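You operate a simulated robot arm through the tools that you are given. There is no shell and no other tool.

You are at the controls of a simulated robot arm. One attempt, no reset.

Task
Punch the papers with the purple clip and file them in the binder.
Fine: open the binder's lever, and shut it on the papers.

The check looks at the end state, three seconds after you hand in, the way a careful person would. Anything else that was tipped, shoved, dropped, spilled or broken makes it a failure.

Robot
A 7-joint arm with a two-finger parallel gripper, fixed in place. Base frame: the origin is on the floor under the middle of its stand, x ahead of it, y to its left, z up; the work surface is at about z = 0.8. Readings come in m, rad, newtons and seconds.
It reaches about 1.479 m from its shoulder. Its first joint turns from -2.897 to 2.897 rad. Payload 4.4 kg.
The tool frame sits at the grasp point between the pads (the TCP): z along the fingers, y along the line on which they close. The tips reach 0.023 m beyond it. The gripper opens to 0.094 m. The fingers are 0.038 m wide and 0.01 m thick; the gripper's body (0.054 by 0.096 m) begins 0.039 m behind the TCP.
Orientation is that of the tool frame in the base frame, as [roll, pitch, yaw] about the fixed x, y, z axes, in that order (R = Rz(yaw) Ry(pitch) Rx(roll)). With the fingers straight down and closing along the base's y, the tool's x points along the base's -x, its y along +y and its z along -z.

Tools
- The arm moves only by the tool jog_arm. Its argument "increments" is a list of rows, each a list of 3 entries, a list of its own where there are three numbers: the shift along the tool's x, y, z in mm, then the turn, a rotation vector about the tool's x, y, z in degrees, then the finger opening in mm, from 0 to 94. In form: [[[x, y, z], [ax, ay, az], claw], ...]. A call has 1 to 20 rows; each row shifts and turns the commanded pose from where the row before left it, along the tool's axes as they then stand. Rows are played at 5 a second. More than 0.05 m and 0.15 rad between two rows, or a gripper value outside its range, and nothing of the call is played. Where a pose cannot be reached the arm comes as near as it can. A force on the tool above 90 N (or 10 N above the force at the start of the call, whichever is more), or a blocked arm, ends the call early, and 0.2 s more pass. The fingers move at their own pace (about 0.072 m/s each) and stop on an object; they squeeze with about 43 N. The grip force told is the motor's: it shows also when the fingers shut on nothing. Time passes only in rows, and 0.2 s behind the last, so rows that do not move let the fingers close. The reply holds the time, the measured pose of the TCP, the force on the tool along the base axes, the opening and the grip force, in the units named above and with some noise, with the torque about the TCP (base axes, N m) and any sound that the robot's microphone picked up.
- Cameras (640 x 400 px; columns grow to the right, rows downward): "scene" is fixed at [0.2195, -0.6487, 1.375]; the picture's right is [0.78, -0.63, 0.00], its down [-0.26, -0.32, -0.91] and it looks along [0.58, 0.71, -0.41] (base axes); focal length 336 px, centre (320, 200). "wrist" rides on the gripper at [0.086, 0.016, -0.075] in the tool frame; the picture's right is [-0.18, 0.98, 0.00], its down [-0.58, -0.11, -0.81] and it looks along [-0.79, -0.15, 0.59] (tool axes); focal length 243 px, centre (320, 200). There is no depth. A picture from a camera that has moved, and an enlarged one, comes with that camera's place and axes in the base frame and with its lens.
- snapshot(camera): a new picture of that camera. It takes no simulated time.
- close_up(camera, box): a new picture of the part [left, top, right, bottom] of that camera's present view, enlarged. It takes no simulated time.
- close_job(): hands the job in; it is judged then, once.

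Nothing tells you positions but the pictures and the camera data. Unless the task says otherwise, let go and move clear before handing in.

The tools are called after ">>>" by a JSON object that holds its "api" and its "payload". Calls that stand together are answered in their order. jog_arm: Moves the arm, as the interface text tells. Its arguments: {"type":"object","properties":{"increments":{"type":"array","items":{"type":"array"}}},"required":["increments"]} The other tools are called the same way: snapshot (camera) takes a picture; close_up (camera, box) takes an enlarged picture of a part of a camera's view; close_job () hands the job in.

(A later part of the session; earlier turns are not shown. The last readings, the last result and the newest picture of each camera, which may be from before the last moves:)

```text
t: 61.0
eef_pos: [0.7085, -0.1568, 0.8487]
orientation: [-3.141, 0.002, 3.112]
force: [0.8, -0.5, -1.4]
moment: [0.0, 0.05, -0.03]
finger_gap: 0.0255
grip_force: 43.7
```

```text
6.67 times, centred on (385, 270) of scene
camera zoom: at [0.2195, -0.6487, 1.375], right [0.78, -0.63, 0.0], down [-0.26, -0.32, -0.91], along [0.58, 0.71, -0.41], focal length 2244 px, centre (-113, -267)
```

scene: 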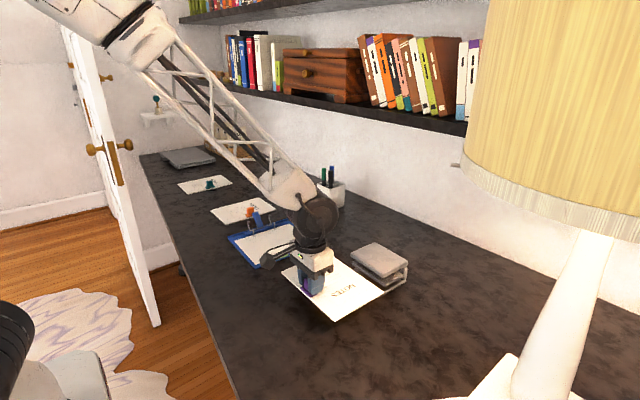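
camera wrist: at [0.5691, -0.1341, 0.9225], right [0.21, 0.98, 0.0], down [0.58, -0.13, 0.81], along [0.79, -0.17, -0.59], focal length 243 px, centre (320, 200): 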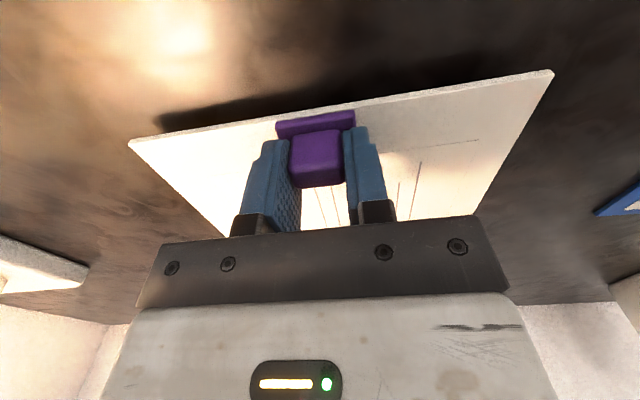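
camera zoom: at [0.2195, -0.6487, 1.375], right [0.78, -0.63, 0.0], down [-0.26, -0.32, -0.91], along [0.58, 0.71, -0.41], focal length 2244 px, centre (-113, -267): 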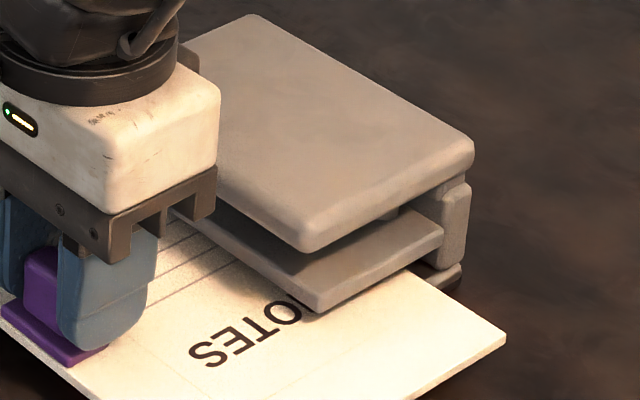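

It's free again, with roughly 13–20 mm left to the stop. I'll advance in small steps and watch for a rising -x force.

>>> {"api": "jog_arm", "payload": {"increments": [[[-3, 0, 0], [0, 0, 0], 0], [[-3, 0, 0], [0, 0, 0], 0], [[-3, 0, 0], [0, 0, 0], 0], [[0, 0, 0], [0, 0, 0], 0]]}}

>>> {"api": "close_up", "payload": {"camera": "scene", "box": [350, 240, 420, 300]}}

```text
t: 62.0
eef_pos: [0.7181, -0.1568, 0.8488]
orientation: [3.14, 0.001, 3.112]
force: [-1.5, 0.7, -1.0]
moment: [-0.01, 0.06, 0.0]
finger_gap: 0.0255
grip_force: 43.5
```

```text
6.67 times, centred on (385, 270) of scene
camera zoom: at [0.2195, -0.6487, 1.375], right [0.78, -0.63, 0.0], down [-0.26, -0.32, -0.91], along [0.58, 0.71, -0.41], focal length 2244 px, centre (-113, -267)
```

zoom: 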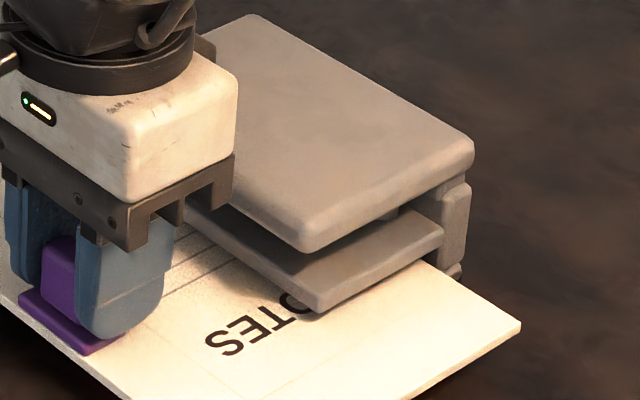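

No contact yet. I'll continue in 2 mm steps.

>>> {"api": "jog_arm", "payload": {"increments": [[[-2, 0, 0], [0, 0, 0], 0], [[-2, 0, 0], [0, 0, 0], 0], [[0, 0, 0], [0, 0, 0], 0]]}}

>>> {"api": "close_up", "payload": {"camera": "scene", "box": [380, 250, 420, 290]}}

```text
t: 62.8
eef_pos: [0.723, -0.1567, 0.849]
orientation: [3.141, 0.002, 3.111]
force: [-0.7, 0.3, -1.7]
moment: [0.0, 0.07, 0.03]
finger_gap: 0.0255
grip_force: 43.4
```

```text
10.00 times, centred on (400, 270) of scene
camera zoom: at [0.2195, -0.6487, 1.375], right [0.78, -0.63, 0.0], down [-0.26, -0.32, -0.91], along [0.58, 0.71, -0.41], focal length 3366 px, centre (-480, -500)
```

zoom: 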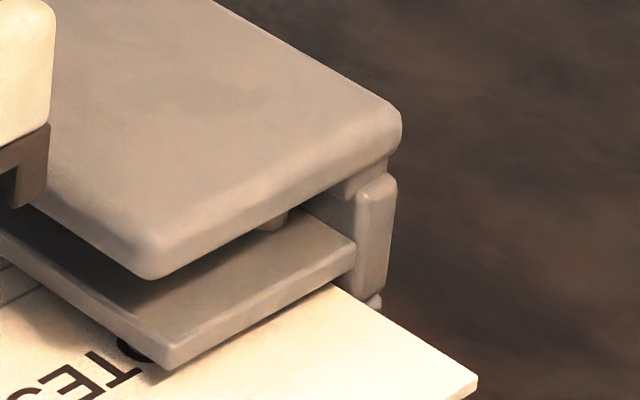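

The edge is close to the spine but there's still no force. I'll keep advancing 2 mm at a time.

>>> {"api": "jog_arm", "payload": {"increments": [[[-2, 0, 0], [0, 0, 0], 0], [[0, 0, 0], [0, 0, 0], 0]]}}

>>> {"api": "jog_arm", "payload": {"increments": [[[-2, 0, 0], [0, 0, 0], 0], [[0, 0, 0], [0, 0, 0], 0]]}}

>>> {"api": "close_up", "payload": {"camera": "scene", "box": [380, 250, 420, 290]}}

```text
t: 63.4
eef_pos: [0.7249, -0.1559, 0.8501]
orientation: [3.14, -0.002, 3.113]
force: [-11.9, 1.5, 1.9]
moment: [-0.04, 0.08, 0.07]
finger_gap: 0.0254
grip_force: 43.0
```

```text
t: 64.0
eef_pos: [0.7266, -0.1563, 0.848]
orientation: [3.139, 0.004, 3.112]
force: [-18.1, -2.1, 9.2]
moment: [-0.08, -0.72, -0.11]
finger_gap: 0.0255
grip_force: 42.5
```

```text
10.00 times, centred on (400, 270) of scene
camera zoom: at [0.2195, -0.6487, 1.375], right [0.78, -0.63, 0.0], down [-0.26, -0.32, -0.91], along [0.58, 0.71, -0.41], focal length 3366 px, centre (-480, -500)
```

zoom: 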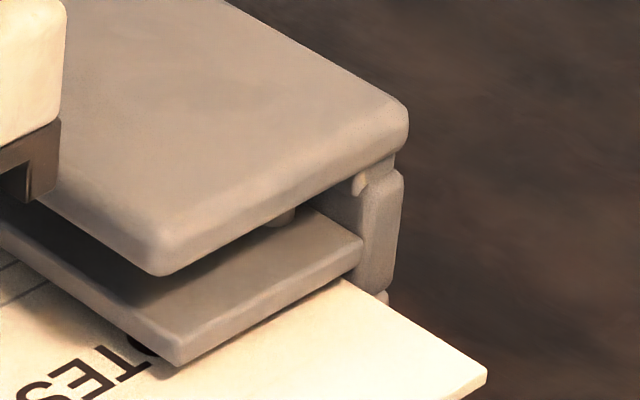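

The stack has reached the stop, and the second step pressed a little too hard. I'll back off 2 mm to release the force.

>>> {"api": "jog_arm", "payload": {"increments": [[[2, 0, 0], [0, 0, 0], 0], [[0, 0, 0], [0, 0, 0], 0], [[0, 0, 0], [0, 0, 0], 0]]}}

>>> {"api": "close_up", "payload": {"camera": "scene", "box": [340, 220, 430, 310]}}

>>> {"api": "snapshot", "payload": {"camera": "wrist"}}

```text
t: 64.8
eef_pos: [0.725, -0.1559, 0.8478]
orientation: [3.14, 0.002, 3.112]
force: [0.1, -0.4, -1.5]
moment: [0.01, 0.07, 0.01]
finger_gap: 0.0251
grip_force: 43.2
```

```text
4.44 times, centred on (385, 265) of scene
camera zoom: at [0.2195, -0.6487, 1.375], right [0.78, -0.63, 0.0], down [-0.26, -0.32, -0.91], along [0.58, 0.71, -0.41], focal length 1496 px, centre (31, -89)
```

zoom: 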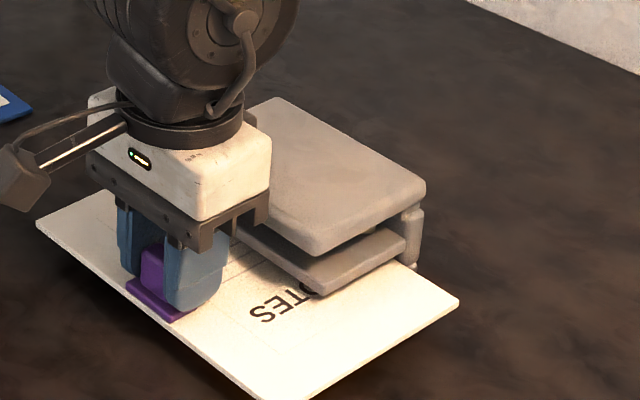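

```text
taken
camera wrist: at [0.6375, -0.1368, 0.9222], right [0.21, 0.98, 0.0], down [0.58, -0.13, 0.81], along [0.79, -0.17, -0.59], focal length 243 px, centre (320, 200)
```

wrist: 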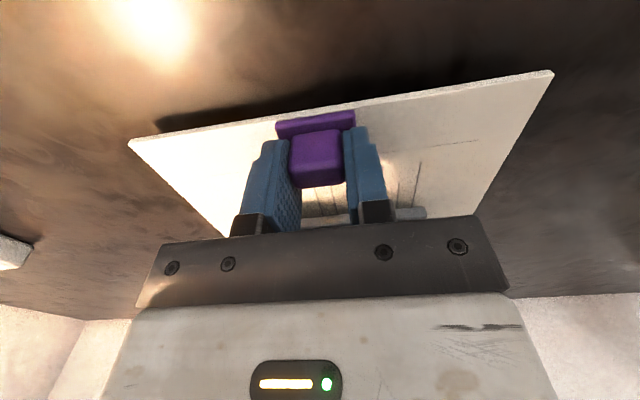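

The force is released and the stack sits just at the stop. I'll lower it gently onto the punch base and then let go.

>>> {"api": "jog_arm", "payload": {"increments": [[[0, 0, 2], [0, 0, 0], 0], [[0, 0, 2], [0, 0, 0], 0], [[0, 0, 1], [0, 0, 0], 0], [[0, 0, 0], [0, 0, 0], 0]]}}

>>> {"api": "close_up", "payload": {"camera": "scene", "box": [340, 220, 430, 310]}}

```text
t: 65.8
eef_pos: [0.7253, -0.1566, 0.8451]
orientation: [3.141, 0.005, 3.112]
force: [-3.6, 2.7, 36.1]
moment: [-0.06, -1.08, 0.11]
finger_gap: 0.0254
grip_force: 43.3
```

```text
4.44 times, centred on (385, 265) of scene
camera zoom: at [0.2195, -0.6487, 1.375], right [0.78, -0.63, 0.0], down [-0.26, -0.32, -0.91], along [0.58, 0.71, -0.41], focal length 1496 px, centre (31, -89)
```

zoom: 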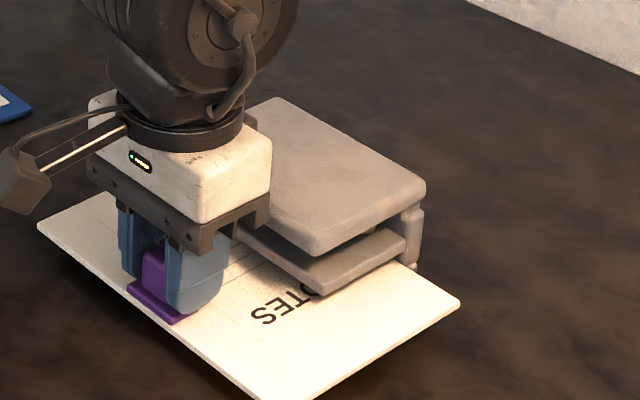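

The stack is already resting on the base at this height. I'll come up 2 mm to relieve the force, then open the fingers.

>>> {"api": "jog_arm", "payload": {"increments": [[[0, 0, -1.5], [0, 0, 0], 0], [[0, 0, -0.7], [0, 0, 0], 0], [[0, 0, 0], [0, 0, 0], 0]]}}

>>> {"api": "jog_arm", "payload": {"increments": [[[0, 0, 0], [0, 0, 0], 30], [[0, 0, 0], [0, 0, 0], 36], [[0, 0, 0], [0, 0, 0], 40], [[0, 0, 0], [0, 0, 0], 40]]}}

>>> {"api": "close_up", "payload": {"camera": "scene", "box": [340, 220, 430, 310]}}

>>> {"api": "snapshot", "payload": {"camera": "wrist"}}

```text
t: 66.6
eef_pos: [0.7238, -0.1559, 0.8461]
orientation: [3.139, 0.002, 3.112]
force: [12.7, 3.6, 17.1]
moment: [-0.11, -0.99, 0.21]
finger_gap: 0.0255
grip_force: 42.5
```

```text
t: 67.6
eef_pos: [0.7235, -0.1566, 0.8464]
orientation: [3.138, 0.004, 3.112]
force: [-1.0, -0.5, -0.2]
moment: [0.0, -0.03, -0.02]
finger_gap: 0.0399
grip_force: 0.0
```

```text
4.44 times, centred on (385, 265) of scene
camera zoom: at [0.2195, -0.6487, 1.375], right [0.78, -0.63, 0.0], down [-0.26, -0.32, -0.91], along [0.58, 0.71, -0.41], focal length 1496 px, centre (31, -89)
```

zoom: 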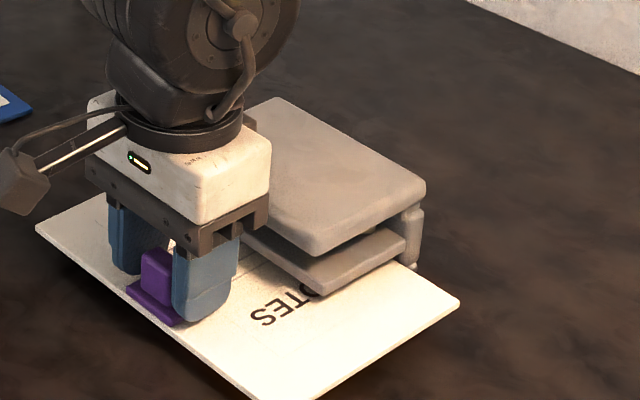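

```text
taken
camera wrist: at [0.6369, -0.1373, 0.9203], right [0.21, 0.98, 0.0], down [0.58, -0.13, 0.81], along [0.79, -0.17, -0.59], focal length 243 px, centre (320, 200)
```

wrist: 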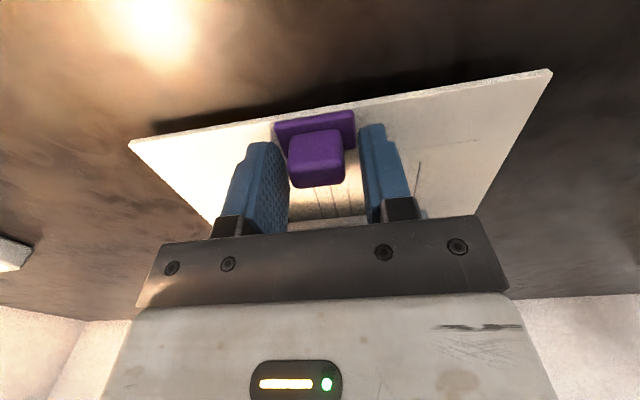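

The stack stayed in place. I'll rise straight up, close the fingers and move above the punch's top plate.

>>> {"api": "jog_arm", "payload": {"increments": [[[0, 0, -10], [0, 0, 0], 40], [[0, 0, -25], [0, 0, 0], 40], [[0, 0, -30], [0, 0, 0], 40], [[0, 0, -35], [0, 0, 0], 40], [[-35, 0, 0], [0, 0, 0], 20], [[-35, 0, 0], [0, 0, 0], 0], [[0, 0, 0], [0, 0, 0], 0], [[0, 0, 0], [0, 0, 0], 0]]}}

>>> {"api": "snapshot", "payload": {"camera": "wrist"}}

>>> {"api": "close_up", "payload": {"camera": "scene", "box": [320, 200, 440, 310]}}

```text
t: 69.4
eef_pos: [0.7933, -0.1588, 0.9454]
orientation: [3.14, 0.002, 3.112]
force: [0.6, 0.4, 0.5]
moment: [-0.04, -0.02, -0.01]
finger_gap: 0.0
grip_force: 42.3
```

```text
taken
camera wrist: at [0.7062, -0.1394, 1.0206], right [0.21, 0.98, 0.0], down [0.58, -0.13, 0.81], along [0.79, -0.17, -0.59], focal length 243 px, centre (320, 200)
```

wrist: 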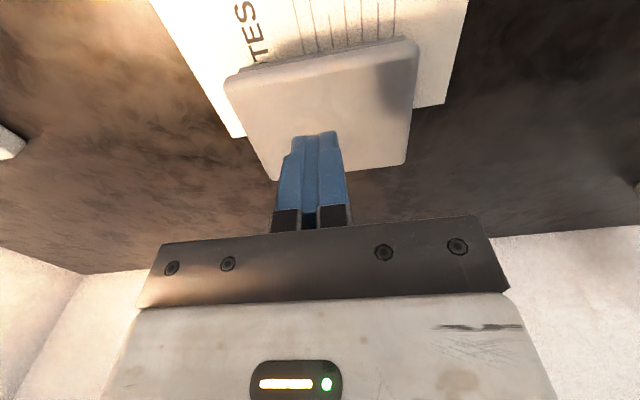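

```text
3.64 times, centred on (380, 255) of scene
camera zoom: at [0.2195, -0.6487, 1.375], right [0.78, -0.63, 0.0], down [-0.26, -0.32, -0.91], along [0.58, 0.71, -0.41], focal length 1224 px, centre (102, 0)
```

zoom: 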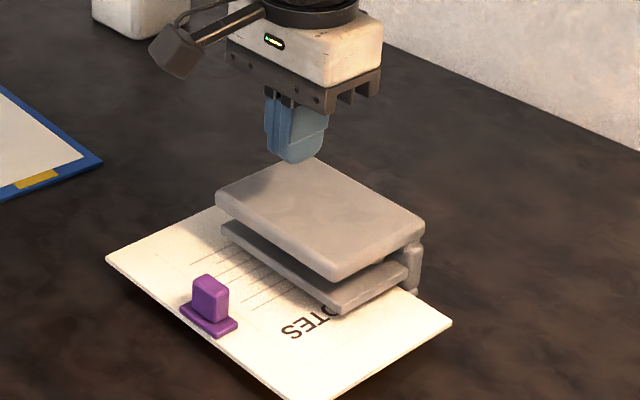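

The paper's centre line (y ≈ -0.157) matches the punch's centre line. The fingers are above the front of the top plate, so I'll lower and press gradually.

>>> {"api": "jog_arm", "payload": {"increments": [[[0, 0, 15], [0, 0, 0], 0], [[0, 0, 20], [0, 0, 0], 0], [[0, 0, 12], [0, 0, 0], 0], [[0, 0, 4], [0, 0, 0], 0], [[0, 0, 3], [0, 0, 0], 0], [[0, 0, 3], [0, 0, 0], 0], [[0, 0, 0], [0, 0, 0], 0]]}}

>>> {"api": "close_up", "payload": {"camera": "scene", "box": [320, 200, 440, 310]}}

```text
t: 71.0
eef_pos: [0.7935, -0.1573, 0.8894]
orientation: [3.141, 0.002, 3.113]
force: [0.5, -1.3, 2.2]
moment: [0.01, -0.06, 0.02]
finger_gap: 0.0
grip_force: 42.8
```

```text
3.64 times, centred on (380, 255) of scene
camera zoom: at [0.2195, -0.6487, 1.375], right [0.78, -0.63, 0.0], down [-0.26, -0.32, -0.91], along [0.58, 0.71, -0.41], focal length 1224 px, centre (102, 0)
```

zoom: 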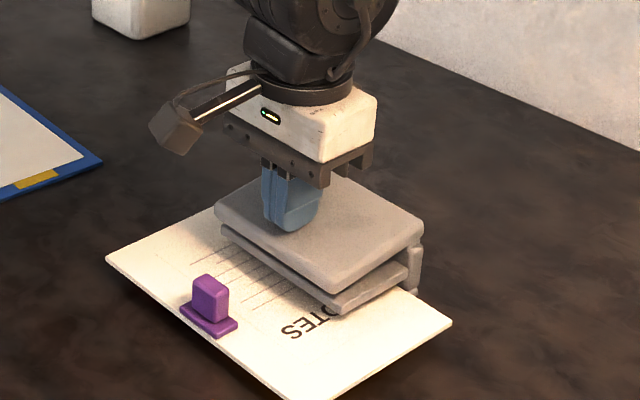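

The fingers are on the plate and it's starting to go down. I'll keep pressing.

>>> {"api": "jog_arm", "payload": {"increments": [[[0, 0, 3], [0, 0, 0], 0], [[0, 0, 3], [0, 0, 0], 0], [[0, 0, 3], [0, 0, 0], 0], [[0, 0, 0], [0, 0, 0], 0]]}}

>>> {"api": "close_up", "payload": {"camera": "scene", "box": [320, 200, 440, 310]}}

```text
t: 71.8
eef_pos: [0.7964, -0.1582, 0.8862]
orientation: [3.142, 0.009, 3.113]
force: [-7.2, 0.6, 21.3]
moment: [-0.03, -0.19, 0.22]
finger_gap: 0.0003
grip_force: 42.4
stopped in row 4: the force on the tool passed its limit at 98 N (the readings are from after the stop); the commanded pose is now the measured one
```

```text
3.64 times, centred on (380, 255) of scene
camera zoom: at [0.2195, -0.6487, 1.375], right [0.78, -0.63, 0.0], down [-0.26, -0.32, -0.91], along [0.58, 0.71, -0.41], focal length 1224 px, centre (102, 0)
```

zoom: 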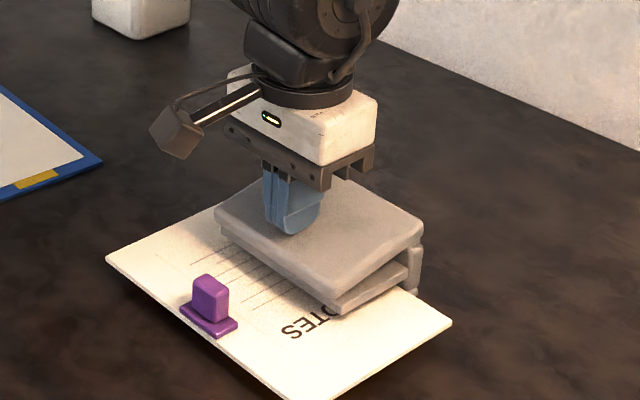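

The press hit 98 N and stopped with the plate partly down, and no sound was reported. I'll look closely at the punch.

>>> {"api": "close_up", "payload": {"camera": "scene", "box": [360, 235, 420, 295]}}

>>> {"api": "snapshot", "payload": {"camera": "wrist"}}

```text
6.67 times, centred on (390, 265) of scene
camera zoom: at [0.2195, -0.6487, 1.375], right [0.78, -0.63, 0.0], down [-0.26, -0.32, -0.91], along [0.58, 0.71, -0.41], focal length 2244 px, centre (-147, -233)
```

zoom: 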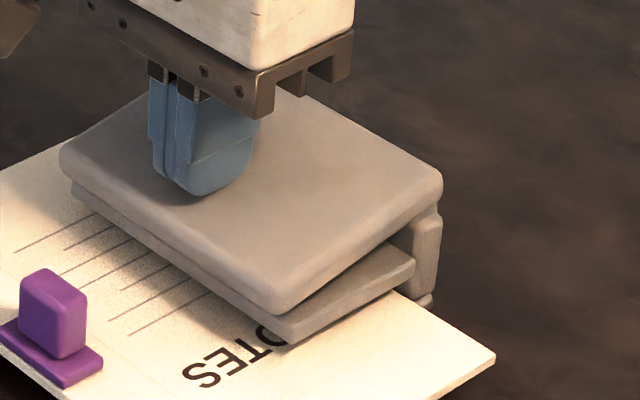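

```text
taken
camera wrist: at [0.7086, -0.1393, 0.9606], right [0.21, 0.98, 0.0], down [0.57, -0.13, 0.81], along [0.79, -0.17, -0.58], focal length 243 px, centre (320, 200)
```

wrist: 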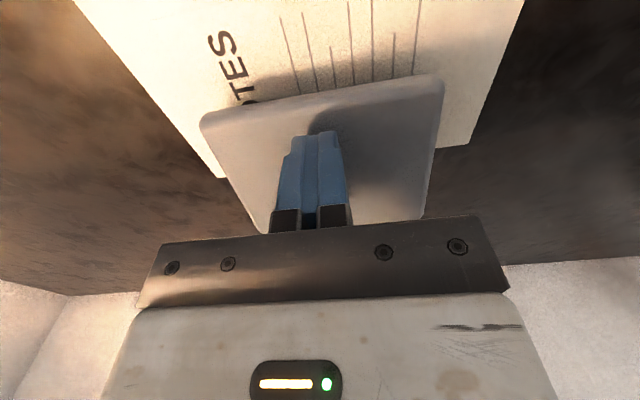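

The top plate's front edge is down against the middle plate, so it looks like full travel. I'll press once more in 1 mm steps to be sure the stroke completed.

>>> {"api": "jog_arm", "payload": {"increments": [[[0, 0, 1], [0, 0, 0], 0], [[0, 0, 1], [0, 0, 0], 0], [[0, 0, 1], [0, 0, 0], 0], [[0, 0, 0], [0, 0, 0], 0]]}}

>>> {"api": "close_up", "payload": {"camera": "scene", "box": [360, 235, 420, 295]}}

```text
t: 72.8
eef_pos: [0.7971, -0.1585, 0.8872]
orientation: [-3.141, 0.013, 3.115]
force: [-7.5, 1.4, 20.8]
moment: [-0.01, -0.19, 0.19]
finger_gap: 0.0
grip_force: 42.0
stopped in row 4: the force on the tool passed its limit at 92 N (the readings are from after the stop); the commanded pose is now the measured one
```

```text
6.67 times, centred on (390, 265) of scene
camera zoom: at [0.2195, -0.6487, 1.375], right [0.78, -0.63, 0.0], down [-0.26, -0.32, -0.91], along [0.58, 0.71, -0.41], focal length 2244 px, centre (-147, -233)
```

zoom: 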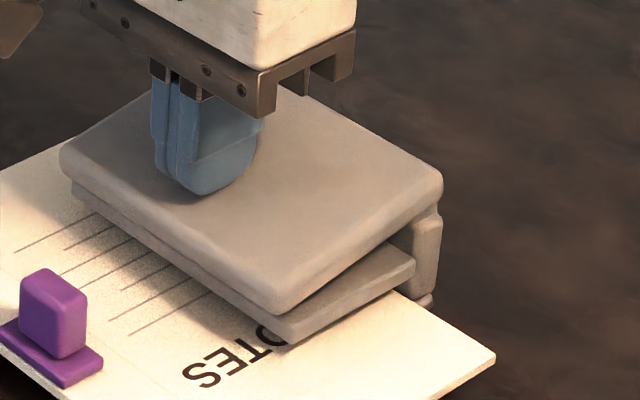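

The plate is hard against its end stop, so the stroke is complete. I'll lift off and check the plate springs back.

>>> {"api": "jog_arm", "payload": {"increments": [[[0, 0, -5], [0, 0, 0], 0], [[0, 0, -15], [0, 0, 0], 0], [[0, 0, -25], [0, 0, 0], 0], [[0, 0, -25], [0, 0, 0], 0], [[30, 0, 0], [0, 0, 0], 20], [[40, 0, 0], [0, 0, 0], 40], [[0, 0, 0], [0, 0, 0], 44], [[0, 0, 0], [0, 0, 0], 44]]}}

>>> {"api": "close_up", "payload": {"camera": "scene", "box": [320, 200, 440, 310]}}

>>> {"api": "snapshot", "payload": {"camera": "wrist"}}

```text
t: 74.6
eef_pos: [0.7278, -0.1582, 0.955]
orientation: [-3.141, 0.011, 3.112]
force: [0.2, -0.3, -0.6]
moment: [0.01, 0.02, 0.01]
finger_gap: 0.0439
grip_force: 0.0
```

```text
3.64 times, centred on (380, 255) of scene
camera zoom: at [0.2195, -0.6487, 1.375], right [0.78, -0.63, 0.0], down [-0.26, -0.32, -0.91], along [0.58, 0.71, -0.41], focal length 1224 px, centre (102, 0)
```

zoom: 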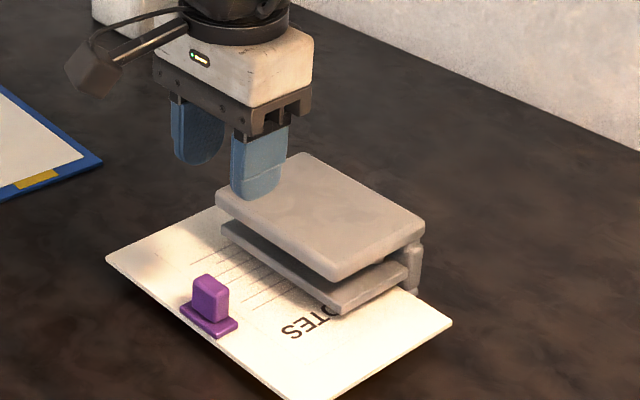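

```text
taken
camera wrist: at [0.6394, -0.1383, 1.0285], right [0.21, 0.98, 0.0], down [0.57, -0.13, 0.81], along [0.79, -0.17, -0.58], focal length 243 px, centre (320, 200)
```

wrist: 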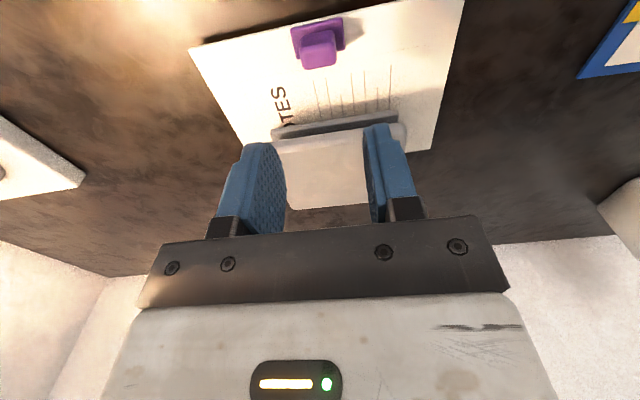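

The plate sprang back up and the stack is still in place. I'll zoom on the clip to line up the re-grasp.

>>> {"api": "close_up", "payload": {"camera": "wrist", "box": [270, 0, 370, 80]}}

>>> {"api": "close_up", "payload": {"camera": "scene", "box": [335, 250, 405, 310]}}

```text
5.00 times, centred on (320, 40) of wrist
camera zoom: at [0.6394, -0.1383, 1.0285], right [0.21, 0.98, 0.0], down [0.57, -0.13, 0.81], along [0.79, -0.17, -0.58], focal length 1213 px, centre (320, 1000)
```

zoom: 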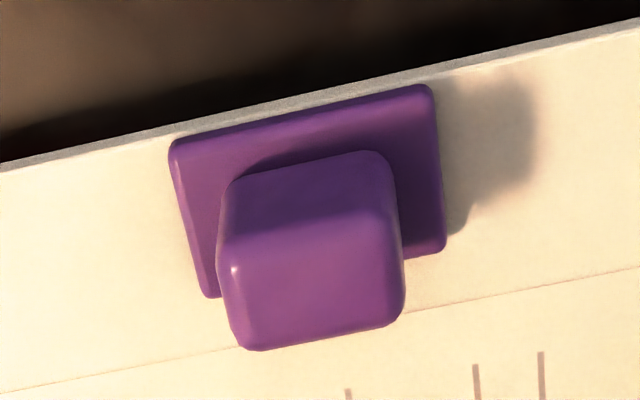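

```text
6.67 times, centred on (370, 280) of scene
camera zoom: at [0.2195, -0.6487, 1.375], right [0.78, -0.63, 0.0], down [-0.26, -0.32, -0.91], along [0.58, 0.71, -0.41], focal length 2244 px, centre (-13, -333)
```

zoom: 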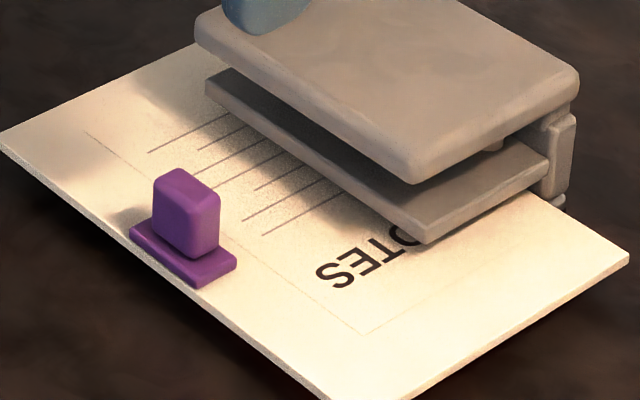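

The clip looks nearly where I released it. I'll correct the slight tilt and descend around the tab again.

>>> {"api": "jog_arm", "payload": {"increments": [[[5.3, 1.7, 0], [0, 0.5, 0], 44], [[0, 0, 30], [0, 0, 0], 44], [[0, 0, 30], [0, 0, 0], 44], [[0, 0, 25], [0, 0, 0], 44], [[0, 0, 15], [0, 0, 0], 44], [[0, 0, 5], [0, 0, 0], 44], [[0, 0, 0], [0, 0, 0], 44]]}}

>>> {"api": "close_up", "payload": {"camera": "wrist", "box": [220, 90, 420, 240]}}

>>> {"api": "close_up", "payload": {"camera": "scene", "box": [320, 220, 420, 310]}}

```text
t: 76.2
eef_pos: [0.7211, -0.1545, 0.8493]
orientation: [-3.14, 0.001, 3.111]
force: [0.8, 0.0, -0.4]
moment: [0.0, 0.01, -0.01]
finger_gap: 0.0441
grip_force: 0.1
```

```text
2.67 times, centred on (320, 165) of wrist
camera zoom: at [0.6346, -0.1354, 0.9236], right [0.21, 0.98, 0.0], down [0.58, -0.13, 0.81], along [0.79, -0.17, -0.59], focal length 647 px, centre (320, 293)
```

zoom: 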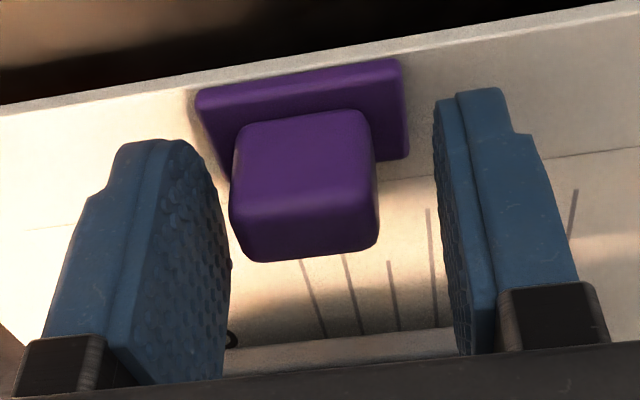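

```text
4.44 times, centred on (370, 265) of scene
camera zoom: at [0.2195, -0.6487, 1.375], right [0.78, -0.63, 0.0], down [-0.26, -0.32, -0.91], along [0.58, 0.71, -0.41], focal length 1496 px, centre (98, -89)
```

zoom: 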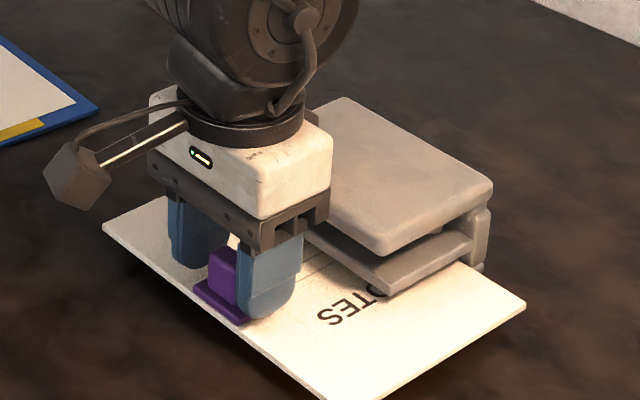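

Nearly identical to the successful grasp view. I'll shift 1.8 mm in -y, lower slightly and close.

>>> {"api": "jog_arm", "payload": {"increments": [[[-1, -1.8, 1.5], [0, 0, 0], 44], [[0, 0, 1.5], [0, 0, 0], 40], [[0, 0, 0], [0, 0, 0], 30], [[0, 0, 0], [0, 0, 0], 15], [[0, 0, 0], [0, 0, 0], 0], [[0, 0, 0], [0, 0, 0], 0], [[0, 0, 0], [0, 0, 0], 0]]}}

>>> {"api": "close_up", "payload": {"camera": "wrist", "box": [220, 90, 420, 240]}}

>>> {"api": "close_up", "payload": {"camera": "scene", "box": [320, 220, 420, 310]}}

```text
t: 77.8
eef_pos: [0.7217, -0.1578, 0.8461]
orientation: [-3.14, 0.0, 3.111]
force: [0.1, 0.6, 0.0]
moment: [0.01, 0.08, -0.01]
finger_gap: 0.0254
grip_force: 42.9
```

```text
2.67 times, centred on (320, 165) of wrist
camera zoom: at [0.6346, -0.1377, 0.9212], right [0.21, 0.98, 0.0], down [0.58, -0.13, 0.81], along [0.79, -0.17, -0.59], focal length 647 px, centre (320, 293)
```

zoom: 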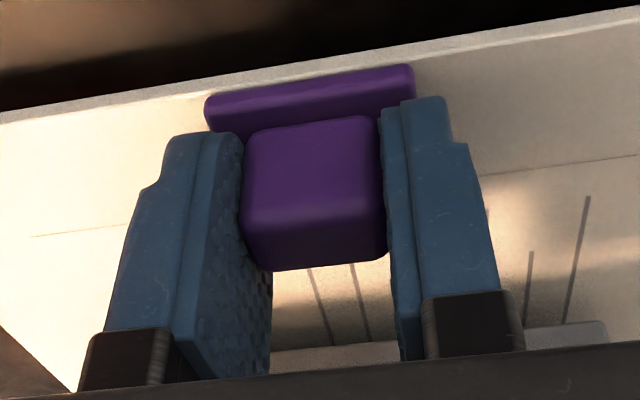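

```text
4.44 times, centred on (370, 265) of scene
camera zoom: at [0.2195, -0.6487, 1.375], right [0.78, -0.63, 0.0], down [-0.26, -0.32, -0.91], along [0.58, 0.71, -0.41], focal length 1496 px, centre (98, -89)
```

zoom: 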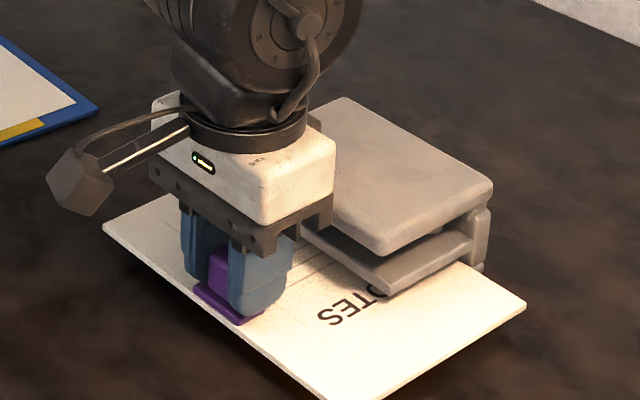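

The tab is gripped again. I'll lift about 2.5 mm and pull the stack straight back out of the slot.

>>> {"api": "jog_arm", "payload": {"increments": [[[0, 0, -1], [0, 0, 0], 0], [[0, 0, -1.5], [0, 0, 0], 0], [[0, 0, 0], [0, 0, 0], 0], [[4, 0, 0], [0, 0, 0], 0], [[8, 0, 0], [0, 0, 0], 0], [[12, 0, 0], [0, 0, 0], 0], [[0, 0, 0], [0, 0, 0], 0]]}}

>>> {"api": "close_up", "payload": {"camera": "scene", "box": [320, 220, 420, 310]}}

```text
t: 79.4
eef_pos: [0.6961, -0.1563, 0.8474]
orientation: [3.141, 0.002, 3.112]
force: [-0.6, 0.1, -1.3]
moment: [-0.01, 0.05, 0.01]
finger_gap: 0.0256
grip_force: 43.3
```

```text
4.44 times, centred on (370, 265) of scene
camera zoom: at [0.2195, -0.6487, 1.375], right [0.78, -0.63, 0.0], down [-0.26, -0.32, -0.91], along [0.58, 0.71, -0.41], focal length 1496 px, centre (98, -89)
```

zoom: 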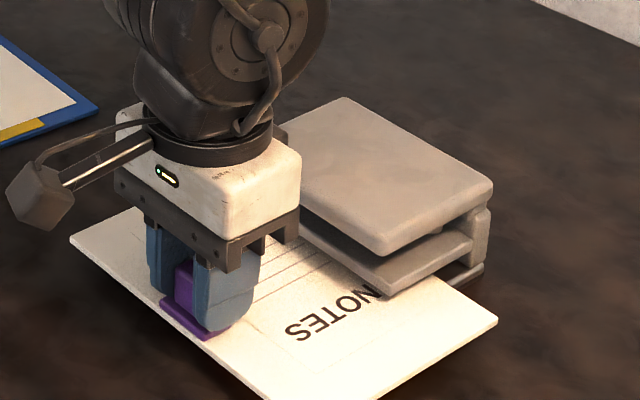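

The stack is sliding out cleanly with no drag. I'll pull it the rest of the way and look for the holes.

>>> {"api": "jog_arm", "payload": {"increments": [[[12, 0, 0], [0, 0, 0], 0], [[15, 0, 0], [0, 0, 0], 0], [[18, 0, 0], [0, 0, 0], 0], [[18, 0, 0], [0, 0, 0], 0], [[18, 0, 0], [0, 0, 0], 0], [[15, 0, 0], [0, 0, 0], 0], [[8, 0, 0], [0, 0, 0], 0], [[0, 0, -10], [0, 0, 0], 0], [[0, 0, -20], [0, 0, 0], 0], [[0, 0, -20], [0, 0, 0], 0], [[0, 0, -10], [0, 0, 0], 0], [[0, 0, 0], [0, 0, 0], 0]]}}

>>> {"api": "snapshot", "payload": {"camera": "scene"}}

>>> {"api": "close_up", "payload": {"camera": "scene", "box": [260, 210, 420, 330]}}

```text
t: 82.0
eef_pos: [0.595, -0.1544, 0.9092]
orientation: [-3.141, 0.0, 3.111]
force: [-1.0, 0.6, -0.9]
moment: [0.0, 0.04, -0.03]
finger_gap: 0.0255
grip_force: 42.8
```

```text
taken
```

scene: 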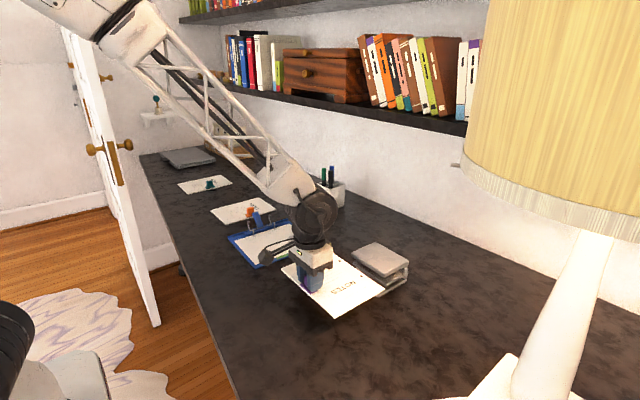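

```text
3.33 times, centred on (340, 270) of scene
camera zoom: at [0.2195, -0.6487, 1.375], right [0.78, -0.63, 0.0], down [-0.26, -0.32, -0.91], along [0.58, 0.71, -0.41], focal length 1122 px, centre (253, -33)
```

zoom: 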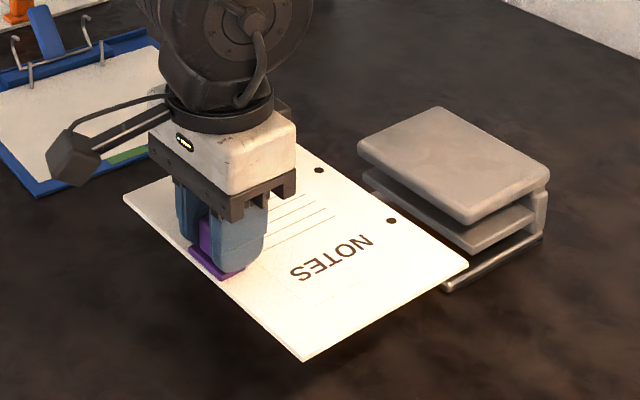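

Two holes are punched near the far edge. I'll zoom to measure exactly where they are relative to the gripper.

>>> {"api": "close_up", "payload": {"camera": "scene", "box": [335, 245, 405, 300]}}

>>> {"api": "close_up", "payload": {"camera": "scene", "box": [285, 245, 405, 325]}}

>>> {"api": "snapshot", "payload": {"camera": "wrist"}}

```text
7.27 times, centred on (370, 272) of scene
camera zoom: at [0.2195, -0.6487, 1.375], right [0.78, -0.63, 0.0], down [-0.26, -0.32, -0.91], along [0.58, 0.71, -0.41], focal length 2448 px, centre (-44, -327)
```

zoom: 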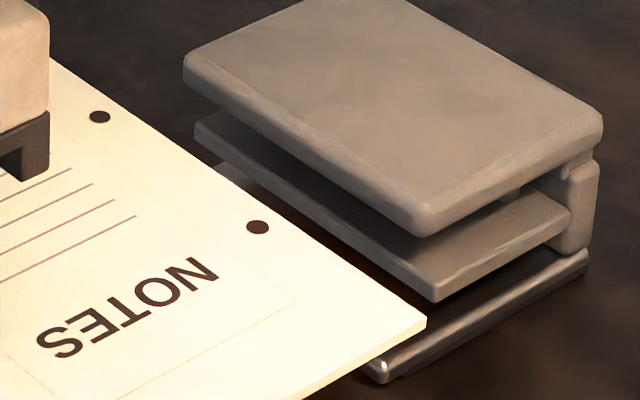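

```text
5.00 times, centred on (345, 285) of scene
camera zoom: at [0.2195, -0.6487, 1.375], right [0.78, -0.63, 0.0], down [-0.26, -0.32, -0.91], along [0.58, 0.71, -0.41], focal length 1683 px, centre (195, -225)
```

zoom: 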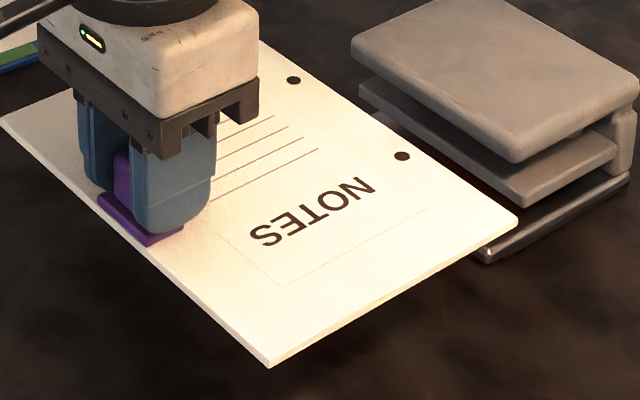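

```text
taken
camera wrist: at [0.5072, -0.1353, 0.9832], right [0.21, 0.98, 0.0], down [0.58, -0.13, 0.81], along [0.79, -0.17, -0.59], focal length 243 px, centre (320, 200)
```

wrist: 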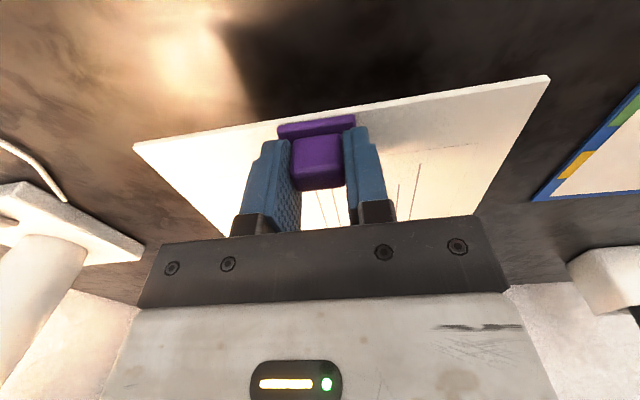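

The holes are punched: 80 mm apart, about 10 mm in from the edge and centred, and about 8 mm in diameter against posts of about 4.4 mm. I'll measure the posts' current position at high zoom from the same camera.

>>> {"api": "close_up", "payload": {"camera": "scene", "box": [240, 200, 290, 240]}}

>>> {"api": "close_up", "payload": {"camera": "scene", "box": [225, 190, 325, 270]}}

```text
10.00 times, centred on (265, 220) of scene
camera zoom: at [0.2195, -0.6487, 1.375], right [0.78, -0.63, 0.0], down [-0.26, -0.32, -0.91], along [0.58, 0.71, -0.41], focal length 3366 px, centre (870, 0)
```

zoom: 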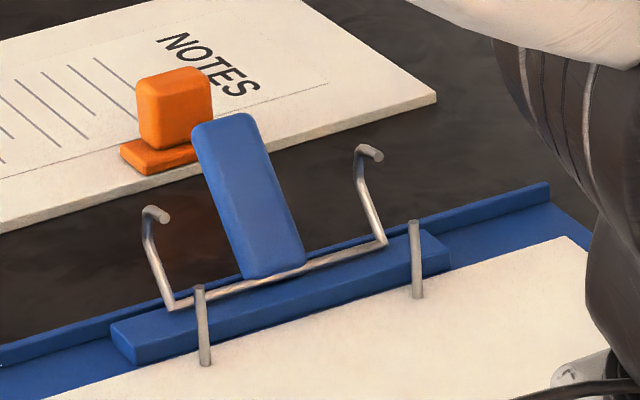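

```text
5.00 times, centred on (275, 230) of scene
camera zoom: at [0.2195, -0.6487, 1.375], right [0.78, -0.63, 0.0], down [-0.26, -0.32, -0.91], along [0.58, 0.71, -0.41], focal length 1683 px, centre (545, 50)
```

zoom: 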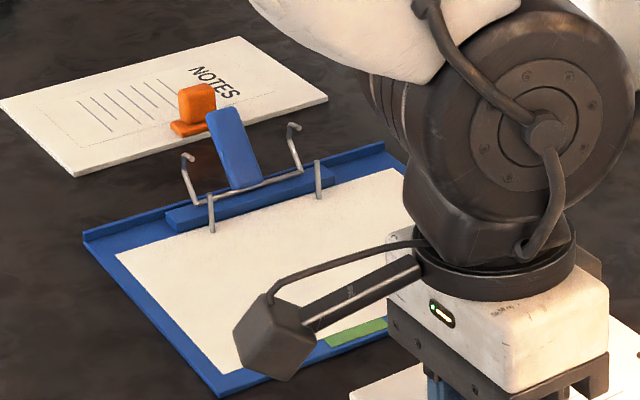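

Posts are now at about (0.664, 0.2497) and (0.743, 0.2438), yaw -4.4°, with tops at about z 0.8345. The open hooks sit 22 mm behind them, so a vertical lowering is clear. I'll raise the stack and rotate it back to face +y.

>>> {"api": "jog_arm", "payload": {"increments": [[[0, 0, -8], [0, 0, 0], 0], [[0, 0, -15], [0, 0, 0], 0], [[0, 0, -20], [0, 0, 0], 0], [[0, 0, -15], [0, 0, 0], 0], [[0, 0, 0], [0, 0, -3], 0], [[0, 0, 0], [0, 0, -6], 0], [[0, 0, 0], [0, 0, -7], 0], [[0, 0, 0], [0, 0, -7], 0], [[0, 0, 0], [0, 0, -7], 0], [[0, 0, 0], [0, 0, -7], 0], [[0, 0, 0], [0, 0, -7], 0], [[0, 0, 0], [0, 0, -7], 0], [[0, 0, 0], [0, 0, -7], 0], [[0, 0, 0], [0, 0, -7], 0], [[0, 0, 0], [0, 0, -7], 0], [[0, 0, 0], [0, 0, -7], 0], [[0, 0, 0], [0, 0, -5], 0], [[0, 0, 0], [0, 0, -2.9], 0], [[0, 0, 0], [0, 0, 0], 0]]}}

>>> {"api": "snapshot", "payload": {"camera": "scene"}}

>>> {"api": "snapshot", "payload": {"camera": "wrist"}}

```text
t: 86.0
eef_pos: [0.5937, -0.1543, 0.966]
orientation: [-3.141, -0.001, -1.654]
force: [-0.9, -0.1, -1.0]
moment: [-0.05, -0.02, 0.02]
finger_gap: 0.0254
grip_force: 43.0
```

```text
taken
```

scene: 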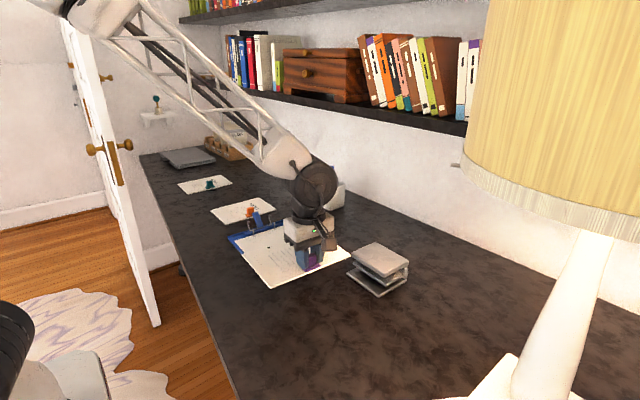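

```text
taken
camera wrist: at [0.57, -0.2372, 1.0404], right [-0.96, 0.26, 0.0], down [0.16, 0.57, 0.81], along [0.21, 0.78, -0.59], focal length 243 px, centre (320, 200)
```

wrist: 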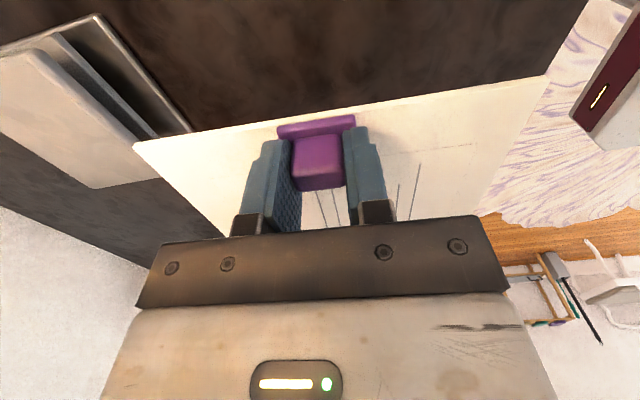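

The stack faces +y at yaw -94.8°. I'll carry it over the binder at a safe height.

>>> {"api": "jog_arm", "payload": {"increments": [[[-8.5, -2.4, 0], [0, 0, 0], 0], [[-17.1, -4.7, 0], [0, 0, 0], 0], [[-28.5, -7.9, 0], [0, 0, 0], 0], [[-34.2, -9.5, 0], [0, 0, 0], 0], [[-34.2, -9.5, 0], [0, 0, 0], 0], [[-34.2, -9.5, 0], [0, 0, 0], 0], [[-34.2, -9.5, 0], [0, 0, 0], 0], [[-34.2, -9.5, 0], [0, 0, 0], 0], [[-25.7, -7.1, 0], [0, 0, 0], 0], [[-17.1, -4.8, 0], [0, 0, 0], 0], [[-11.4, -3.2, 0], [0, 0, 0], 0], [[-5.7, -1.6, 0], [0, 0, 0], 0], [[0, 0, 0], [0, 0, 0], 0], [[0, 0, 0], [0, 0, 0], 0]]}}

>>> {"api": "snapshot", "payload": {"camera": "scene"}}

>>> {"api": "close_up", "payload": {"camera": "scene", "box": [220, 160, 340, 250]}}

>>> {"api": "snapshot", "payload": {"camera": "wrist"}}

```text
t: 89.0
eef_pos: [0.6953, 0.125, 0.9654]
orientation: [-3.139, 0.001, -1.655]
force: [-0.3, 0.0, -2.1]
moment: [-0.06, -0.04, 0.02]
finger_gap: 0.0257
grip_force: 42.7
```

```text
taken
```

scene: 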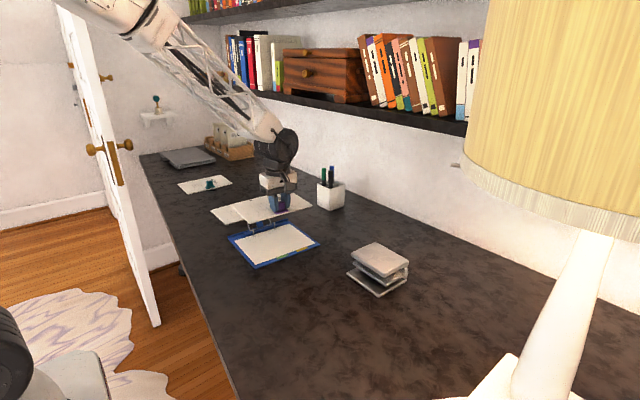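

```text
4.44 times, centred on (280, 205) of scene
camera zoom: at [0.2195, -0.6487, 1.375], right [0.78, -0.63, 0.0], down [-0.26, -0.32, -0.91], along [0.58, 0.71, -0.41], focal length 1496 px, centre (498, 178)
```

zoom: 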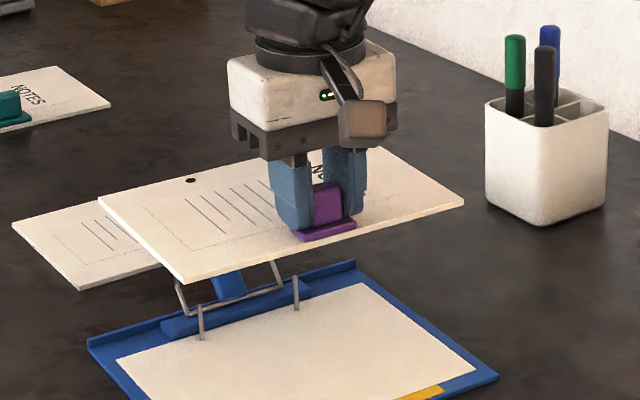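

```text
taken
camera wrist: at [0.6714, 0.0401, 1.0405], right [-0.96, 0.27, 0.0], down [0.16, 0.57, 0.81], along [0.21, 0.78, -0.59], focal length 243 px, centre (320, 200)
```

wrist: 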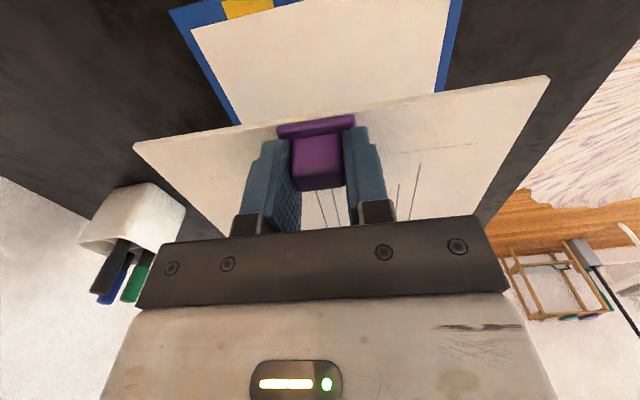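

The left hole is visible; the right one is hidden behind the gripper. I'll lower to about 12 mm above the post tops and measure again.

>>> {"api": "jog_arm", "payload": {"increments": [[[0, 0, 10], [0, 0, 0], 0], [[0, 0, 20], [0, 0, 0], 0], [[0, 0, 20], [0, 0, 0], 0], [[0, 0, 20], [0, 0, 0], 0], [[0, 0, 10], [0, 0, 0], 0], [[0, 0, 0], [0, 0, 0], 0], [[0, 0, 0], [0, 0, 0], 0]]}}

>>> {"api": "close_up", "payload": {"camera": "scene", "box": [225, 180, 325, 255]}}

>>> {"api": "close_up", "payload": {"camera": "scene", "box": [240, 200, 290, 240]}}

```text
t: 90.6
eef_pos: [0.6967, 0.1242, 0.8872]
orientation: [3.142, 0.001, -1.655]
force: [0.4, -0.7, -0.7]
moment: [-0.05, 0.02, -0.04]
finger_gap: 0.0256
grip_force: 43.6
```

```text
5.33 times, centred on (275, 218) of scene
camera zoom: at [0.2195, -0.6487, 1.375], right [0.78, -0.63, 0.0], down [-0.26, -0.32, -0.91], along [0.58, 0.71, -0.41], focal length 1795 px, centre (560, 107)
```

zoom: 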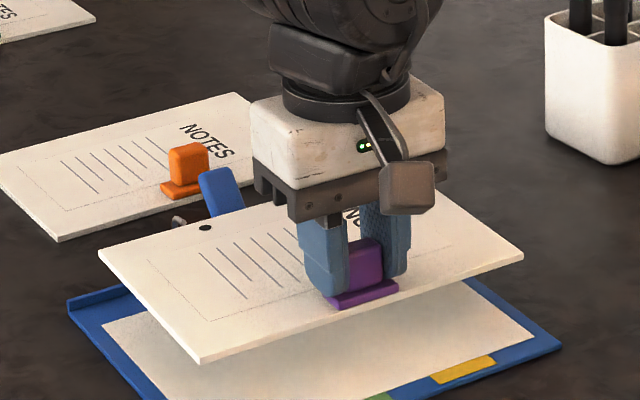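

```text
10.00 times, centred on (265, 220) of scene
camera zoom: at [0.2195, -0.6487, 1.375], right [0.78, -0.63, 0.0], down [-0.26, -0.32, -0.91], along [0.58, 0.71, -0.41], focal length 3366 px, centre (870, 0)
```

zoom: 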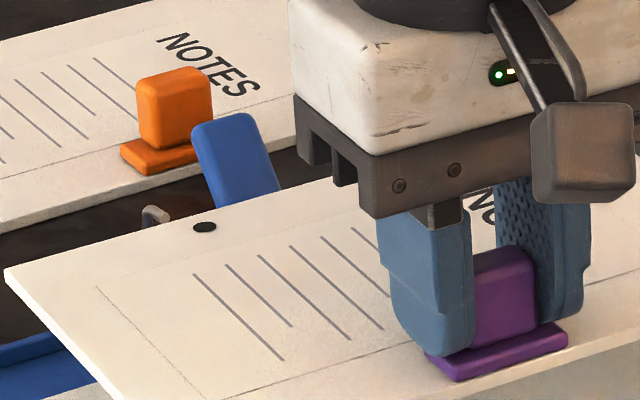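

I need the paper's thickness and height more accurately for alignment. I'll zoom on the near-left corner and the hole.

>>> {"api": "close_up", "payload": {"camera": "scene", "box": [226, 222, 250, 240]}}

>>> {"api": "close_up", "payload": {"camera": "scene", "box": [236, 196, 260, 214]}}

>>> {"api": "close_up", "payload": {"camera": "scene", "box": [300, 190, 324, 208]}}

>>> {"api": "close_up", "payload": {"camera": "scene", "box": [240, 230, 264, 248]}}

```text
16.00 times, centred on (238, 231) of scene
camera zoom: at [0.2195, -0.6487, 1.375], right [0.78, -0.63, 0.0], down [-0.26, -0.32, -0.91], along [0.58, 0.71, -0.41], focal length 5385 px, centre (1632, -296)
```

zoom: 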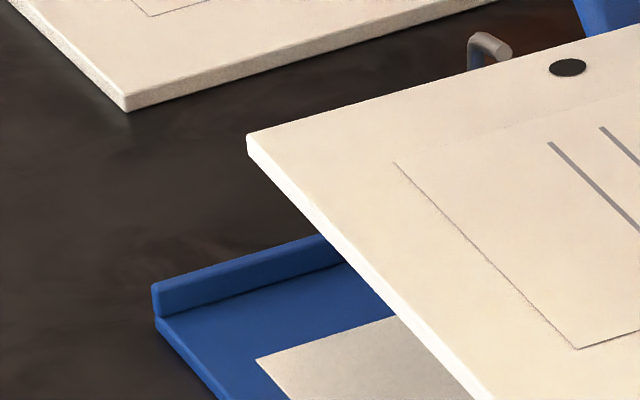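

```text
16.00 times, centred on (248, 205) of scene
camera zoom: at [0.2195, -0.6487, 1.375], right [0.78, -0.63, 0.0], down [-0.26, -0.32, -0.91], along [0.58, 0.71, -0.41], focal length 5385 px, centre (1472, 120)
```

zoom: 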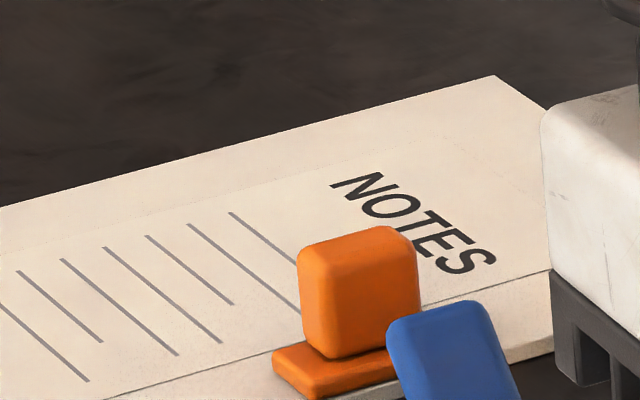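

```text
16.00 times, centred on (312, 199) of scene
camera zoom: at [0.2195, -0.6487, 1.375], right [0.78, -0.63, 0.0], down [-0.26, -0.32, -0.91], along [0.58, 0.71, -0.41], focal length 5385 px, centre (448, 216)
```

zoom: 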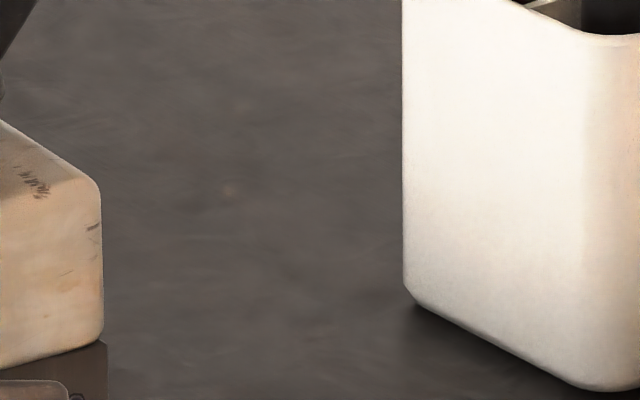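

```text
16.00 times, centred on (252, 239) of scene
camera zoom: at [0.2195, -0.6487, 1.375], right [0.78, -0.63, 0.0], down [-0.26, -0.32, -0.91], along [0.58, 0.71, -0.41], focal length 5385 px, centre (1408, -424)
```

zoom: 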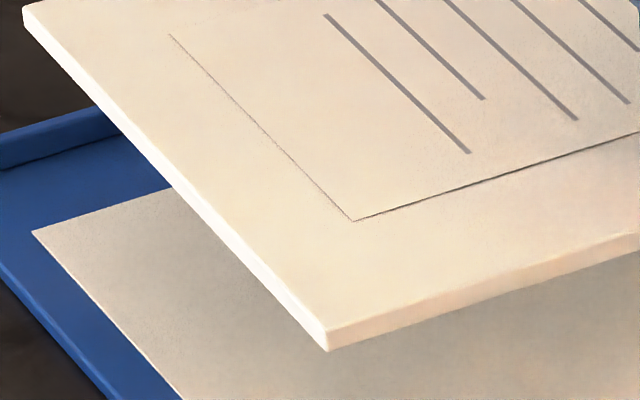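

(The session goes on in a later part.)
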